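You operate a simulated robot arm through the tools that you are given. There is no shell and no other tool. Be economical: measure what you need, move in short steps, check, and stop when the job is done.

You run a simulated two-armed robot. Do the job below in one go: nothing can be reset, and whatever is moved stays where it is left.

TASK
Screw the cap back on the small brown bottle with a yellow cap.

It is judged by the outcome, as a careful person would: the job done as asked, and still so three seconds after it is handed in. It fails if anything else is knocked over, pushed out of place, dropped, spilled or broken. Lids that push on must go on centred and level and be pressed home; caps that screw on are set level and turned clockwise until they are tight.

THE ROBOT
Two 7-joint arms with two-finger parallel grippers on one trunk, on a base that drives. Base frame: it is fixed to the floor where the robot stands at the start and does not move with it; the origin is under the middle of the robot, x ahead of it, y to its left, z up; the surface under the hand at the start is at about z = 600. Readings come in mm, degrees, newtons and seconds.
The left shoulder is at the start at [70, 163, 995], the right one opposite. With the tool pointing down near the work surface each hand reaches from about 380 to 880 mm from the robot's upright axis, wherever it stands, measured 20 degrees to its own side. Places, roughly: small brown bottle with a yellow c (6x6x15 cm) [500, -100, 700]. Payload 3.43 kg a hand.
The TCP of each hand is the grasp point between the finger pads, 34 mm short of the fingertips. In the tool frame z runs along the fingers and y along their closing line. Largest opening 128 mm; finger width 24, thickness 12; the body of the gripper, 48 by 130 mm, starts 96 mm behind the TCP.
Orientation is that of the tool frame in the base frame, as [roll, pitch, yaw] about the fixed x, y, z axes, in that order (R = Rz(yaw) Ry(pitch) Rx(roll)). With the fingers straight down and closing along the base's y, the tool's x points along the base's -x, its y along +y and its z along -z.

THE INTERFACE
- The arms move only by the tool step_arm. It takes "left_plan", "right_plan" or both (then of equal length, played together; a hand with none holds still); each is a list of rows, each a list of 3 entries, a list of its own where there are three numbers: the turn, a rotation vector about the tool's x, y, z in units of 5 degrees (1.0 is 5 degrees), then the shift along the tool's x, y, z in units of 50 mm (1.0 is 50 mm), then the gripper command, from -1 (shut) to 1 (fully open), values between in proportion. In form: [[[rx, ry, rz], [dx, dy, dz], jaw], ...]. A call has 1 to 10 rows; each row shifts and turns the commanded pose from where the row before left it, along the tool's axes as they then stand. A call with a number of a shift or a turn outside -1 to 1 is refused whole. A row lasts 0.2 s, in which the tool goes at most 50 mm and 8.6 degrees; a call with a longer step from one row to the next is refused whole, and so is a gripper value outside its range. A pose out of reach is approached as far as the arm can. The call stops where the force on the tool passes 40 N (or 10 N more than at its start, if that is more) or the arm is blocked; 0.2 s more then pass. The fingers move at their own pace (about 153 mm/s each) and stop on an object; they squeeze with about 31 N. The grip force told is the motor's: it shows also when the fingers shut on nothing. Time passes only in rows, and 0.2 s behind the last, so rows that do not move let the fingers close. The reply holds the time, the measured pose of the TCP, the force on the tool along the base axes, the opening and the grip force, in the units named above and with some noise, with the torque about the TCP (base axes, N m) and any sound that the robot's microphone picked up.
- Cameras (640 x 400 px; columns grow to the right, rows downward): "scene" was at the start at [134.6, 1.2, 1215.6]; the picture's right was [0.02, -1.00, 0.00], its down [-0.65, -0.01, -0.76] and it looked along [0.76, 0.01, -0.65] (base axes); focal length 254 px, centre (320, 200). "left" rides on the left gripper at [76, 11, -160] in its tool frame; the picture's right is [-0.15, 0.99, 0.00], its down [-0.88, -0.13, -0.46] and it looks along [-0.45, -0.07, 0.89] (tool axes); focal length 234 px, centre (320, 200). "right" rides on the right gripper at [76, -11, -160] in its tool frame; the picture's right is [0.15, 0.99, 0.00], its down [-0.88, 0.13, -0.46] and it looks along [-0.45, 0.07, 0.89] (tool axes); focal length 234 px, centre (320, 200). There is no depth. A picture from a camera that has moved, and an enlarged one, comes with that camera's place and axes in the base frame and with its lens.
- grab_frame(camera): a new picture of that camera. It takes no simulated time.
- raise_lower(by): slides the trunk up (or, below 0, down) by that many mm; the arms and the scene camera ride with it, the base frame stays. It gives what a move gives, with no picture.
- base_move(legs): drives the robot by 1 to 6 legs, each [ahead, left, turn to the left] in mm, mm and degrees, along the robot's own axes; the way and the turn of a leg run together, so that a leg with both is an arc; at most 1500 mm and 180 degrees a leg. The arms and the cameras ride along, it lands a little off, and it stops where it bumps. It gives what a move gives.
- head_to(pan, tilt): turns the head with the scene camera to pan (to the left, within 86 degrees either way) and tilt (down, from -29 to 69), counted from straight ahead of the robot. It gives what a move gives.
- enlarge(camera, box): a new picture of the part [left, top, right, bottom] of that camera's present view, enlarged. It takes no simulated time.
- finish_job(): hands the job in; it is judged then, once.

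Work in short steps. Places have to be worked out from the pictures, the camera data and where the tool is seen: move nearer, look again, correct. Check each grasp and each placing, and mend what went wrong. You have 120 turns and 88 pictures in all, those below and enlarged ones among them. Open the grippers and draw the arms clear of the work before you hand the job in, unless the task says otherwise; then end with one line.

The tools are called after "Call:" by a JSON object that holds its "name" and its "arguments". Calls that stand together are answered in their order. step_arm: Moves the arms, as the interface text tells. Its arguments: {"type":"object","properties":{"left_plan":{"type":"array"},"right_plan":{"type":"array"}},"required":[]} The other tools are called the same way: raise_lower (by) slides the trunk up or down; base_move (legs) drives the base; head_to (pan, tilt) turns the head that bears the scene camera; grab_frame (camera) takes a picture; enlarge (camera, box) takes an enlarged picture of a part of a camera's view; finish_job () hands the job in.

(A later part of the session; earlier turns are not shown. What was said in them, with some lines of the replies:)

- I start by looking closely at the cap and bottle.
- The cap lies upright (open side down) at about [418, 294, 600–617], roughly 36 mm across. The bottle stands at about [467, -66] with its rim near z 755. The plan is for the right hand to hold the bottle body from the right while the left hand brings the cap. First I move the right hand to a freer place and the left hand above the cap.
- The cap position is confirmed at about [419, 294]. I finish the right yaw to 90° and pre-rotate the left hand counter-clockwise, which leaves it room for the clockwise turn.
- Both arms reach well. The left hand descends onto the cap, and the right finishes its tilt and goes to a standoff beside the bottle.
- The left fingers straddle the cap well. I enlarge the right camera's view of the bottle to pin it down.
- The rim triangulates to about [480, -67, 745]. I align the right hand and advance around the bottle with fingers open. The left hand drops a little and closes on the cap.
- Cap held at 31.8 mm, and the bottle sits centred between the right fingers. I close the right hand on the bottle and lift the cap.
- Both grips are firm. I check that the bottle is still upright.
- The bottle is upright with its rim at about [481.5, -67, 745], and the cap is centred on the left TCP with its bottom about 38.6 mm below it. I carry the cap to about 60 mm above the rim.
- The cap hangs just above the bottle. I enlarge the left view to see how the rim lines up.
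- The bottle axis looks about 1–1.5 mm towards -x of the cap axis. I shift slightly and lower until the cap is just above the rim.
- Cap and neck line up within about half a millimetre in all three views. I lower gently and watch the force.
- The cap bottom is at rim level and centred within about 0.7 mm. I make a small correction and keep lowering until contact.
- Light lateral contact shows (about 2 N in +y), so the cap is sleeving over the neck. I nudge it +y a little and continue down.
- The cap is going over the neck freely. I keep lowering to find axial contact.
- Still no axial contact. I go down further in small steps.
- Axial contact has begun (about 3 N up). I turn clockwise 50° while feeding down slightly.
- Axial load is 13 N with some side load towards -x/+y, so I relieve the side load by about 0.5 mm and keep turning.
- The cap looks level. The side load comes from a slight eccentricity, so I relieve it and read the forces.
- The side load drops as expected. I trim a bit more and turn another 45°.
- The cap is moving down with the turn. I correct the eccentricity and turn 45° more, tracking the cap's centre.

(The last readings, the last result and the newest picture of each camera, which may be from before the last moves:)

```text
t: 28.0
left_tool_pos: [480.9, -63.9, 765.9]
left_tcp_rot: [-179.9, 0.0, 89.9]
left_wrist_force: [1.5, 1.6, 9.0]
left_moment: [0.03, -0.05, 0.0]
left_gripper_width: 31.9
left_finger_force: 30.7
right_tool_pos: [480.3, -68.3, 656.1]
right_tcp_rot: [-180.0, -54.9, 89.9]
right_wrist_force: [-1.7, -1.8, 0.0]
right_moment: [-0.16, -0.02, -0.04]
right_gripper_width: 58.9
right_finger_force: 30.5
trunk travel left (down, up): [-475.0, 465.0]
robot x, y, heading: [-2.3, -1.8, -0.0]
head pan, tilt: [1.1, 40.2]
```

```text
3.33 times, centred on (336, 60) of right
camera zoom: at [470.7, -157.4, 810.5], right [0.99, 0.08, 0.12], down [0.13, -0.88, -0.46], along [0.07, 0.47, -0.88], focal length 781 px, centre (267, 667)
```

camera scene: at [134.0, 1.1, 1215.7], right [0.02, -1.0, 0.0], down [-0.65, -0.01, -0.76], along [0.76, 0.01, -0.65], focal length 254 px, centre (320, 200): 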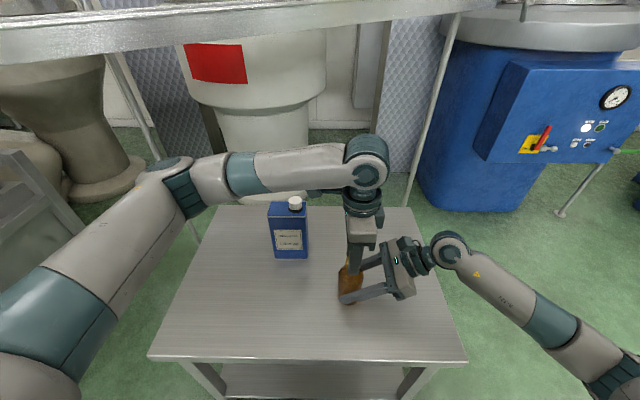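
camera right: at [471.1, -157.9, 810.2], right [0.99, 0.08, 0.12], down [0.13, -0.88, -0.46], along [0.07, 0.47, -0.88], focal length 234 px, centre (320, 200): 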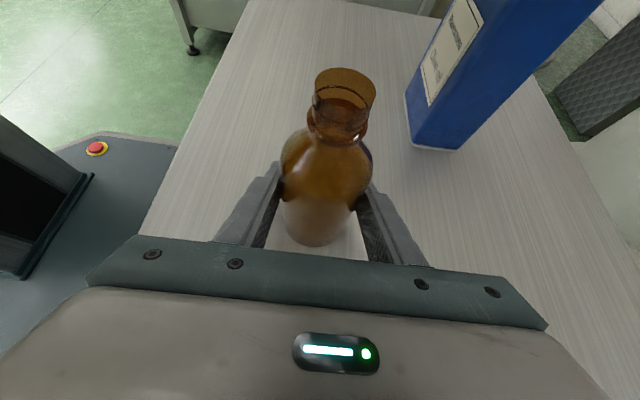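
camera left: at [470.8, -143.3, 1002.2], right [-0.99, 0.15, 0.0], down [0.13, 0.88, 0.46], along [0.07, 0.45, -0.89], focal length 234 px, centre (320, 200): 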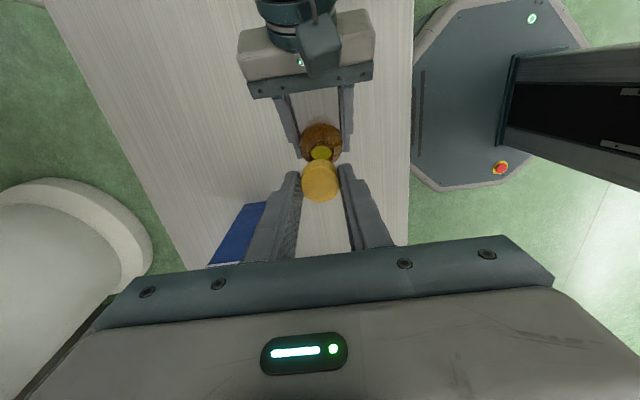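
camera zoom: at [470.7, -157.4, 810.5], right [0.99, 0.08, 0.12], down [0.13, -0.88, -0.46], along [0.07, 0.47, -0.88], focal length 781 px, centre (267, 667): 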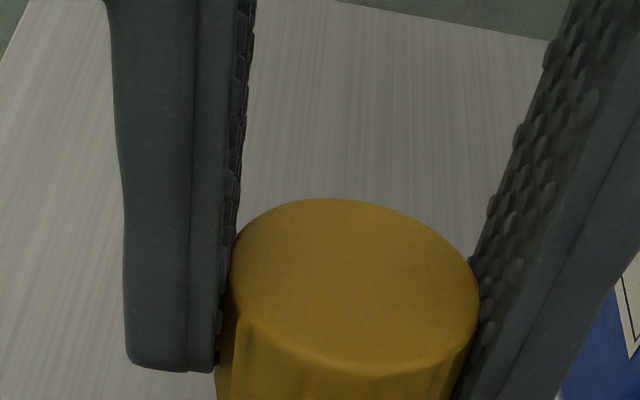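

Forces are low, the cap is level, and there is no resisting torque yet. I continue another 45° if the wrist allows it.

Call:
{"name": "step_arm", "arguments": {"left_plan": [[[0, 0, 1], [0, 0.0013, 0.001], -1], [[0, 0, 1], [0, 0.0013, 0.001], -1], [[0, 0, 1], [0, 0.0013, 0.001], -1], [[0, 0, 1], [0, 0.0013, 0.001], -1], [[0, 0, 1], [0, 0.0013, 0.001], -1], [[0, 0, 1], [0, 0.0013, 0.001], -1], [[0, 0, 1], [0, 0.0013, 0.001], -1], [[0, 0, 1], [0, 0.0013, 0.001], -1], [[0, 0, 1], [0, 0.0013, 0.001], -1]]}}

Call:
{"name": "grab_frame", "arguments": {"camera": "scene"}}

```text
t: 30.0
left_tool_pos: [482.9, -64.9, 764.5]
left_tcp_rot: [180.0, 0.0, 45.1]
left_wrist_force: [2.2, -1.0, 3.2]
left_moment: [-0.03, 0.13, 0.66]
left_gripper_width: 32.1
left_finger_force: 31.3
right_tool_pos: [479.7, -68.3, 655.9]
right_tcp_rot: [180.0, -55.0, 90.0]
right_wrist_force: [0.9, 2.0, -0.3]
right_moment: [-0.12, -0.33, -0.6]
right_gripper_width: 59.1
right_finger_force: 31.2
trunk travel left (down, up): [-475.0, 465.0]
robot x, y, heading: [1.1, -1.2, -0.1]
head pan, tilt: [1.1, 40.2]
```

```text
53 pictures are left
camera scene: at [134.5, 1.2, 1215.7], right [0.02, -1.0, 0.0], down [-0.65, -0.01, -0.76], along [0.76, 0.01, -0.65], focal length 254 px, centre (320, 200)
```

scene: 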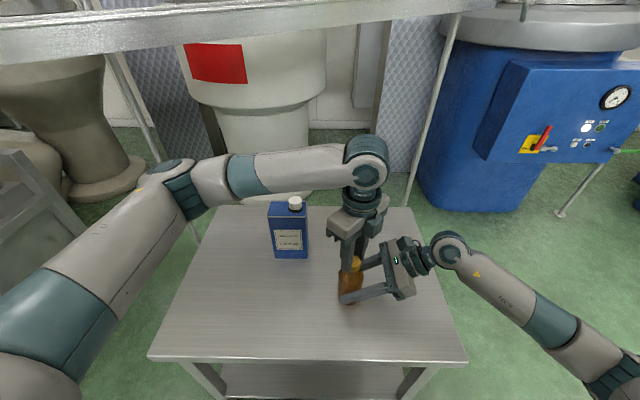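

A resisting torque of 0.66 N·m has appeared, so the thread is tightening. I turn a little further to see whether it saturates.

Call:
{"name": "step_arm", "arguments": {"left_plan": [[[0, 0, 1], [0, 0.0013, 0.0], -1], [[0, 0, 1], [0, 0.0013, 0.0], -1]]}}

Call:
{"name": "enlarge", "arguments": {"camera": "scene", "box": [310, 235, 422, 305]}}

Call:
{"name": "enlarge", "arguments": {"camera": "right", "box": [240, 30, 432, 150]}}

```text
t: 30.6
left_tool_pos: [482.5, -66.0, 763.7]
left_tcp_rot: [179.9, 0.0, 34.9]
left_wrist_force: [5.4, -1.4, 3.9]
left_moment: [-0.01, 0.03, 0.48]
left_gripper_width: 31.8
left_finger_force: 31.0
right_tool_pos: [480.5, -67.8, 655.0]
right_tcp_rot: [-180.0, -54.9, 90.0]
right_wrist_force: [-1.9, 3.5, 0.8]
right_moment: [-0.36, -0.75, -0.43]
right_gripper_width: 59.3
right_finger_force: 30.9
trunk travel left (down, up): [-475.0, 465.0]
robot x, y, heading: [0.8, -0.9, -0.1]
head pan, tilt: [1.1, 40.2]
```

```text
5.71 times, centred on (366, 270) of scene
camera zoom: at [134.4, 1.1, 1215.6], right [0.02, -1.0, 0.0], down [-0.65, -0.01, -0.76], along [0.76, 0.01, -0.65], focal length 1454 px, centre (57, -200)
```

zoom: 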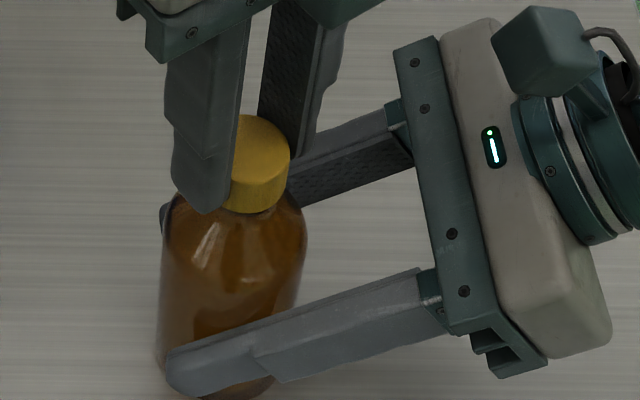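

```text
3.33 times, centred on (336, 90) of right
camera zoom: at [470.7, -157.3, 810.5], right [0.99, 0.08, 0.12], down [0.13, -0.88, -0.46], along [0.07, 0.47, -0.88], focal length 781 px, centre (267, 567)
```

zoom: 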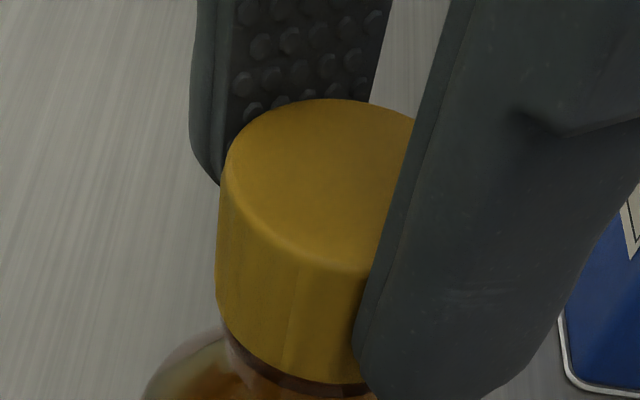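

Torque holds near 0.5 N·m and the cap is seated level down to the neck ring. I turn 15° more and compare the ribs to see whether the cap still rotates or the grip slips.

Call:
{"name": "step_arm", "arguments": {"left_plan": [[[0, 0, 1], [0, 0.0013, 0.0], -1], [[0, 0, 1], [0, 0.0013, 0.0], -1], [[0, 0, 1], [0, 0.0013, 0.0], -1]]}}

Call:
{"name": "enlarge", "arguments": {"camera": "right", "box": [240, 30, 432, 150]}}

```text
t: 31.4
left_tool_pos: [482.3, -65.4, 764.3]
left_tcp_rot: [180.0, -0.1, 19.9]
left_wrist_force: [6.1, -3.9, 1.9]
left_moment: [-0.1, -0.09, 0.63]
left_gripper_width: 30.8
left_finger_force: 31.2
right_tool_pos: [481.0, -68.0, 654.9]
right_tcp_rot: [180.0, -55.0, 90.0]
right_wrist_force: [-3.2, 3.8, 3.3]
right_moment: [-0.58, -0.64, -0.54]
right_gripper_width: 59.0
right_finger_force: 31.0
trunk travel left (down, up): [-475.0, 465.0]
robot x, y, heading: [1.2, 0.8, 0.1]
head pan, tilt: [1.1, 40.2]
```

```text
3.33 times, centred on (336, 90) of right
camera zoom: at [470.7, -157.3, 810.5], right [0.99, 0.08, 0.12], down [0.13, -0.88, -0.46], along [0.07, 0.47, -0.88], focal length 781 px, centre (267, 567)
```

zoom: 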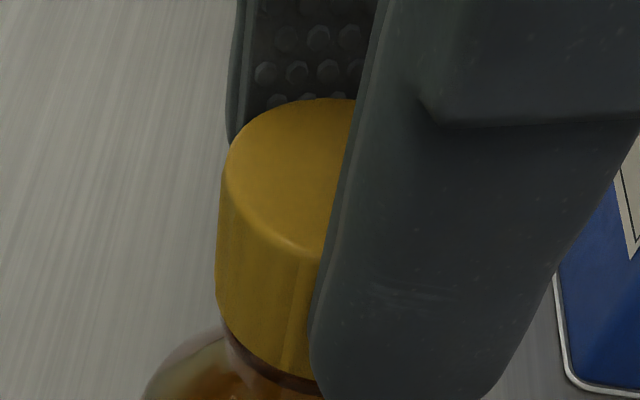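

The ribs stayed put while the fingers slipped at about 0.6 N·m, so the cap seems tight. I open the left hand, lift it, and inspect.

Call:
{"name": "step_arm", "arguments": {"left_plan": [[[0, 0, 0], [0, 0, 0], 0.2], [[0, 0, 0], [0, 0, 0], 0.2], [[0, 0, 0], [0, 0, 0], 0.2], [[0, 0, 0], [0, 0, -0.8], 0.2], [[0, 0, 0], [0, 0, -0.8], 0.2]]}}

Call:
{"name": "enlarge", "arguments": {"camera": "right", "box": [240, 30, 432, 150]}}

Call:
{"name": "enlarge", "arguments": {"camera": "scene", "box": [310, 235, 422, 305]}}

```text
t: 32.6
left_tool_pos: [481.0, -65.6, 843.3]
left_tcp_rot: [-180.0, 0.0, 20.0]
left_wrist_force: [0.3, 1.3, 0.7]
left_moment: [-0.01, -0.01, -0.01]
left_gripper_width: 76.8
left_finger_force: 0.0
right_tool_pos: [481.3, -68.6, 655.2]
right_tcp_rot: [-179.9, -55.0, 90.0]
right_wrist_force: [-1.7, -1.7, 5.0]
right_moment: [-0.2, 0.11, -0.08]
right_gripper_width: 59.0
right_finger_force: 31.5
trunk travel left (down, up): [-475.0, 465.0]
robot x, y, heading: [-2.2, 2.5, 0.1]
head pan, tilt: [1.1, 40.2]
```

```text
3.33 times, centred on (336, 90) of right
camera zoom: at [470.7, -157.6, 810.4], right [0.99, 0.08, 0.12], down [0.13, -0.88, -0.46], along [0.07, 0.47, -0.88], focal length 781 px, centre (267, 567)
```

zoom: 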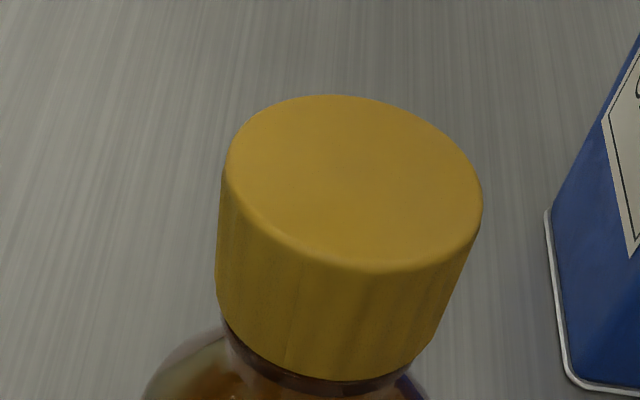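

```text
5.71 times, centred on (366, 270) of scene
camera zoom: at [134.0, 0.9, 1215.6], right [0.02, -1.0, 0.0], down [-0.65, -0.01, -0.76], along [0.76, 0.01, -0.65], focal length 1454 px, centre (57, -200)
```

zoom: 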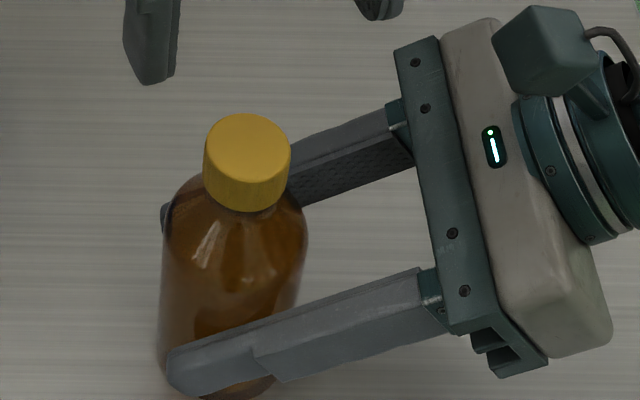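

The cap is level and centred, and the bottle is unmoved. To make sure it is tight, I rotate the left hand back 45°, regrip and give one more clockwise twist.

Call:
{"name": "step_arm", "arguments": {"left_plan": [[[0, 0, 0], [0.009, 0.012, 0], 0.2], [[0, 0, -1], [0, 0, 0], 0.2], [[0, 0, -1], [0, 0, 0], 0.2], [[0, 0, -1], [0, 0, 0], 0.2], [[0, 0, -1], [0, 0, 0], 0.2], [[0, 0, -1], [0, 0, 0], 0.2], [[0, 0, -1], [0, 0, 0], 0.2], [[0, 0, -1], [0, 0, 0], 0.2], [[0, 0, -1], [0, 0, 0], 0.2], [[0, 0, -1], [0, 0, 0], 0.2]]}}

Call:
{"name": "step_arm", "arguments": {"left_plan": [[[0, 0, 0], [0, 0, 0.6], 0.2], [[0, 0, 0], [0, 0, 0.6], 0.2], [[0, 0, 0], [0, 0, 0.3], 0.2], [[0, 0, 0], [0, 0, 0.1], 0.2], [[0, 0, 0], [0, 0, 0], 0.2], [[0, 0, 0], [0, 0, 0], -1], [[0, 0, 0], [0, 0, 0], -1], [[0, 0, 0], [0, 0, 0], -1]]}}

Call:
{"name": "enlarge", "arguments": {"camera": "right", "box": [240, 30, 432, 150]}}

```text
t: 34.8
left_tool_pos: [482.4, -66.3, 843.6]
left_tcp_rot: [179.9, -0.1, 65.0]
left_wrist_force: [-0.2, -0.3, -0.8]
left_moment: [0.01, 0.0, 0.01]
left_gripper_width: 76.6
left_finger_force: 0.1
right_tool_pos: [480.7, -69.2, 655.0]
right_tcp_rot: [-180.0, -55.0, 90.0]
right_wrist_force: [-1.6, -1.1, 1.7]
right_moment: [-0.07, 0.0, -0.05]
right_gripper_width: 59.1
right_finger_force: 30.6
trunk travel left (down, up): [-475.0, 465.0]
robot x, y, heading: [0.2, -1.5, 0.1]
head pan, tilt: [1.1, 40.2]
```

```text
t: 36.6
left_tool_pos: [483.4, -65.8, 763.8]
left_tcp_rot: [-179.9, 0.1, 65.0]
left_wrist_force: [-8.6, 4.1, -0.7]
left_moment: [0.18, 0.29, -0.01]
left_gripper_width: 30.8
left_finger_force: 31.7
right_tool_pos: [481.4, -68.6, 654.9]
right_tcp_rot: [-180.0, -55.0, 89.8]
right_wrist_force: [7.7, -3.5, -0.3]
right_moment: [0.35, 0.62, -0.03]
right_gripper_width: 59.1
right_finger_force: 31.0
trunk travel left (down, up): [-475.0, 465.0]
robot x, y, heading: [-1.2, 0.6, 0.2]
head pan, tilt: [1.1, 40.2]
```

```text
3.33 times, centred on (336, 90) of right
camera zoom: at [471.4, -157.6, 810.4], right [0.99, 0.08, 0.12], down [0.13, -0.88, -0.46], along [0.07, 0.47, -0.88], focal length 781 px, centre (267, 567)
```

zoom: 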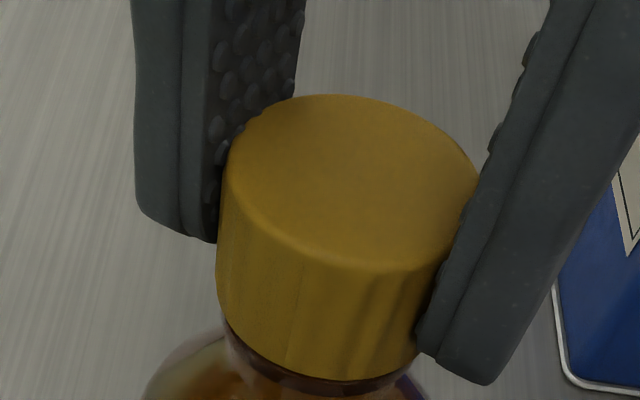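

Gripped again with about 1 mm offset along the closing line. I relieve that and twist clockwise 20°.

Call:
{"name": "step_arm", "arguments": {"left_plan": [[[0, 0, 0], [0, -0.02, 0], -1], [[0, 0, 0], [0, 0, 0], -1], [[0, 0, 1], [0, 0, 0], -1], [[0, 0, 1], [0, 0, 0], -1], [[0, 0, 1], [0, 0, 0], -1], [[0, 0, 1], [0, 0, 0], -1]]}}

Call:
{"name": "enlarge", "arguments": {"camera": "right", "box": [240, 30, 432, 150]}}

```text
t: 38.0
left_tool_pos: [481.9, -65.4, 763.7]
left_tcp_rot: [179.9, 0.0, 44.9]
left_wrist_force: [-5.2, 1.1, 0.6]
left_moment: [0.01, 0.26, 0.7]
left_gripper_width: 31.8
left_finger_force: 30.5
right_tool_pos: [480.7, -68.9, 655.4]
right_tcp_rot: [-180.0, -55.0, 90.0]
right_wrist_force: [7.6, -0.4, 0.0]
right_moment: [-0.07, 0.16, -0.7]
right_gripper_width: 59.0
right_finger_force: 30.8
trunk travel left (down, up): [-475.0, 465.0]
robot x, y, heading: [0.2, -3.5, 0.2]
head pan, tilt: [1.1, 40.2]
```

```text
3.33 times, centred on (336, 90) of right
camera zoom: at [471.1, -157.3, 810.3], right [0.99, 0.08, 0.12], down [0.13, -0.88, -0.46], along [0.07, 0.47, -0.88], focal length 781 px, centre (267, 567)
```

zoom: 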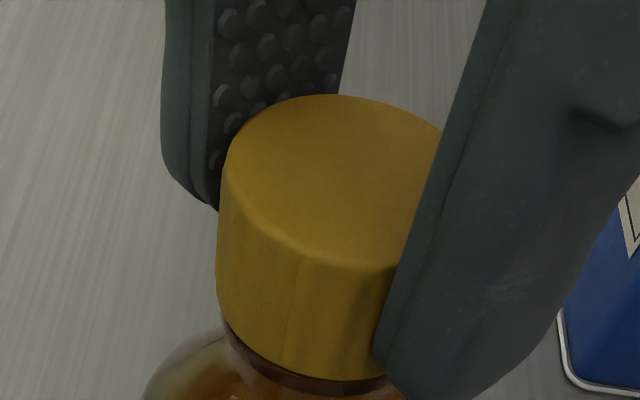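

The torque reaches 0.7 N·m at once with no cap rotation, so it is tight. I release the cap and lift the left hand away, then open the right hand and back it off.

Call:
{"name": "step_arm", "arguments": {"left_plan": [[[0, 0, 0], [0, 0, 0], 0.2], [[0, 0, 0], [0, 0, 0], 0.2], [[0, 0, 0], [0, 0, 0], 0.2], [[0, 0, 0], [0, 0, -0.8], 0.2], [[0, 0, 0], [0, 0, -0.8], 0.2], [[0, 0, 0], [0, 0, -0.8], 0.2], [[0, 0, 0], [0, 0, -0.8], 0.2], [[0, 0, 0], [0.6, -0.6, 0], 0.2], [[0, 0, 0], [0.6, -0.6, 0], 0.2], [[0, 0, 0], [0.6, -0.6, 0], 0.2]]}}

Call:
{"name": "step_arm", "arguments": {"right_plan": [[[0, 0, 0], [0, 0, 0], 0.2], [[0, 0, 0], [0, 0, 0], 0.6], [[0, 0, 0], [0, 0, 0], 0.6], [[0, 0, 0], [0, 0, 0], 0.6], [[0, 0, 0], [0, 0, -0.4], 0.6], [[0, 0, 0], [0, 0, -0.7], 0.6], [[0, 0, 0], [0, 0, -0.7], 0.6], [[0, 0, 0], [0, 0, -0.7], 0.6], [[0, 0, 0], [0, 0, -0.7], 0.6]]}}

Call:
{"name": "grab_frame", "arguments": {"camera": "scene"}}

Call:
{"name": "grab_frame", "arguments": {"camera": "right"}}

Call:
{"name": "enlarge", "arguments": {"camera": "scene", "box": [300, 240, 400, 310]}}

```text
t: 40.2
left_tool_pos: [482.7, 63.9, 924.3]
left_tcp_rot: [-180.0, -0.1, 45.1]
left_wrist_force: [-1.3, -0.3, -0.7]
left_moment: [0.0, -0.01, 0.03]
left_gripper_width: 76.6
left_finger_force: 0.1
right_tool_pos: [480.9, -67.9, 655.2]
right_tcp_rot: [-179.9, -55.0, 89.9]
right_wrist_force: [-1.0, 1.2, -0.8]
right_moment: [0.12, -0.05, 0.02]
right_gripper_width: 58.8
right_finger_force: 31.0
trunk travel left (down, up): [-475.0, 465.0]
robot x, y, heading: [-0.9, -0.6, -0.1]
head pan, tilt: [1.1, 40.2]
```

```text
t: 42.2
left_tool_pos: [480.4, 63.5, 923.7]
left_tcp_rot: [180.0, 0.0, 45.0]
left_wrist_force: [0.1, -0.6, 0.5]
left_moment: [-0.04, 0.03, 0.07]
left_gripper_width: 77.0
left_finger_force: 0.0
right_tool_pos: [480.2, -201.2, 747.4]
right_tcp_rot: [180.0, -55.0, 90.1]
right_wrist_force: [-0.8, 0.9, -0.2]
right_moment: [0.01, -0.01, 0.03]
right_gripper_width: 102.4
right_finger_force: 0.1
trunk travel left (down, up): [-475.0, 465.0]
robot x, y, heading: [-1.8, 3.6, 0.1]
head pan, tilt: [1.1, 40.2]
```

```text
45 pictures are left
camera scene: at [134.2, 0.9, 1215.6], right [0.02, -1.0, 0.0], down [-0.65, -0.01, -0.76], along [0.76, 0.01, -0.65], focal length 254 px, centre (320, 200)
```

scene: 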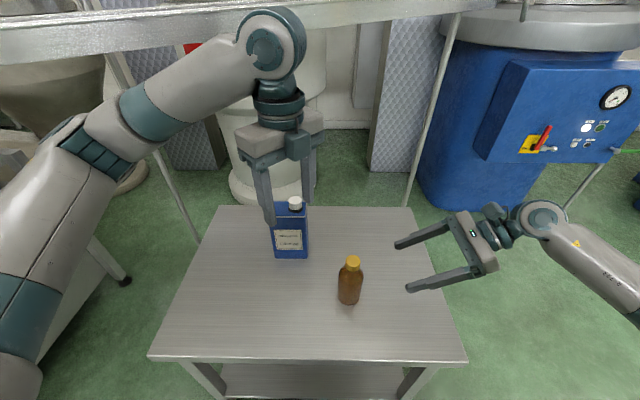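

```text
44 pictures are left
camera right: at [471.1, -290.0, 901.9], right [0.99, 0.08, 0.12], down [0.13, -0.88, -0.46], along [0.07, 0.47, -0.88], focal length 234 px, centre (320, 200)
```

right: 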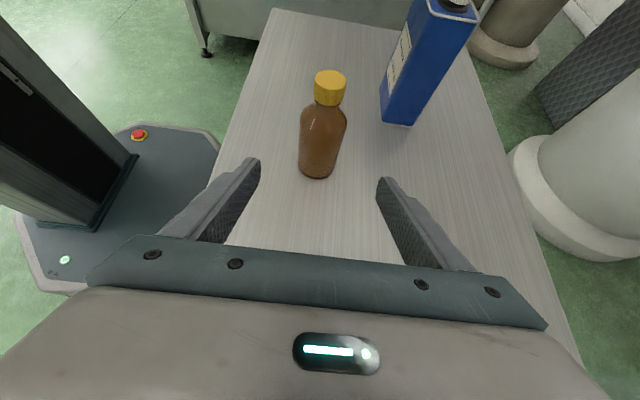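

```text
5.71 times, centred on (350, 275) of scene
camera zoom: at [134.2, 0.9, 1215.6], right [0.02, -1.0, 0.0], down [-0.65, -0.01, -0.76], along [0.76, 0.01, -0.65], focal length 1454 px, centre (149, -229)
```

zoom: 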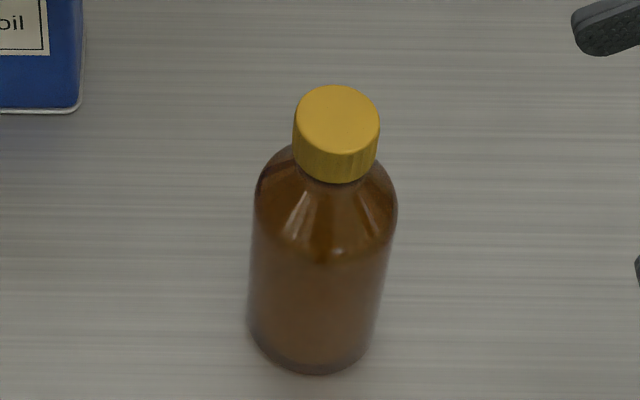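

The bottle stands upright in its place with the cap level and tight. The oil can is untouched, and both hands are open and clear, so I hand the job in.

Call:
{"name": "finish_job", "arguments": {}}

```text
The job is handed in.
```

The yellow cap is screwed back on the small brown bottle: level and tight, with the bottle upright in its place and nothing else moved.
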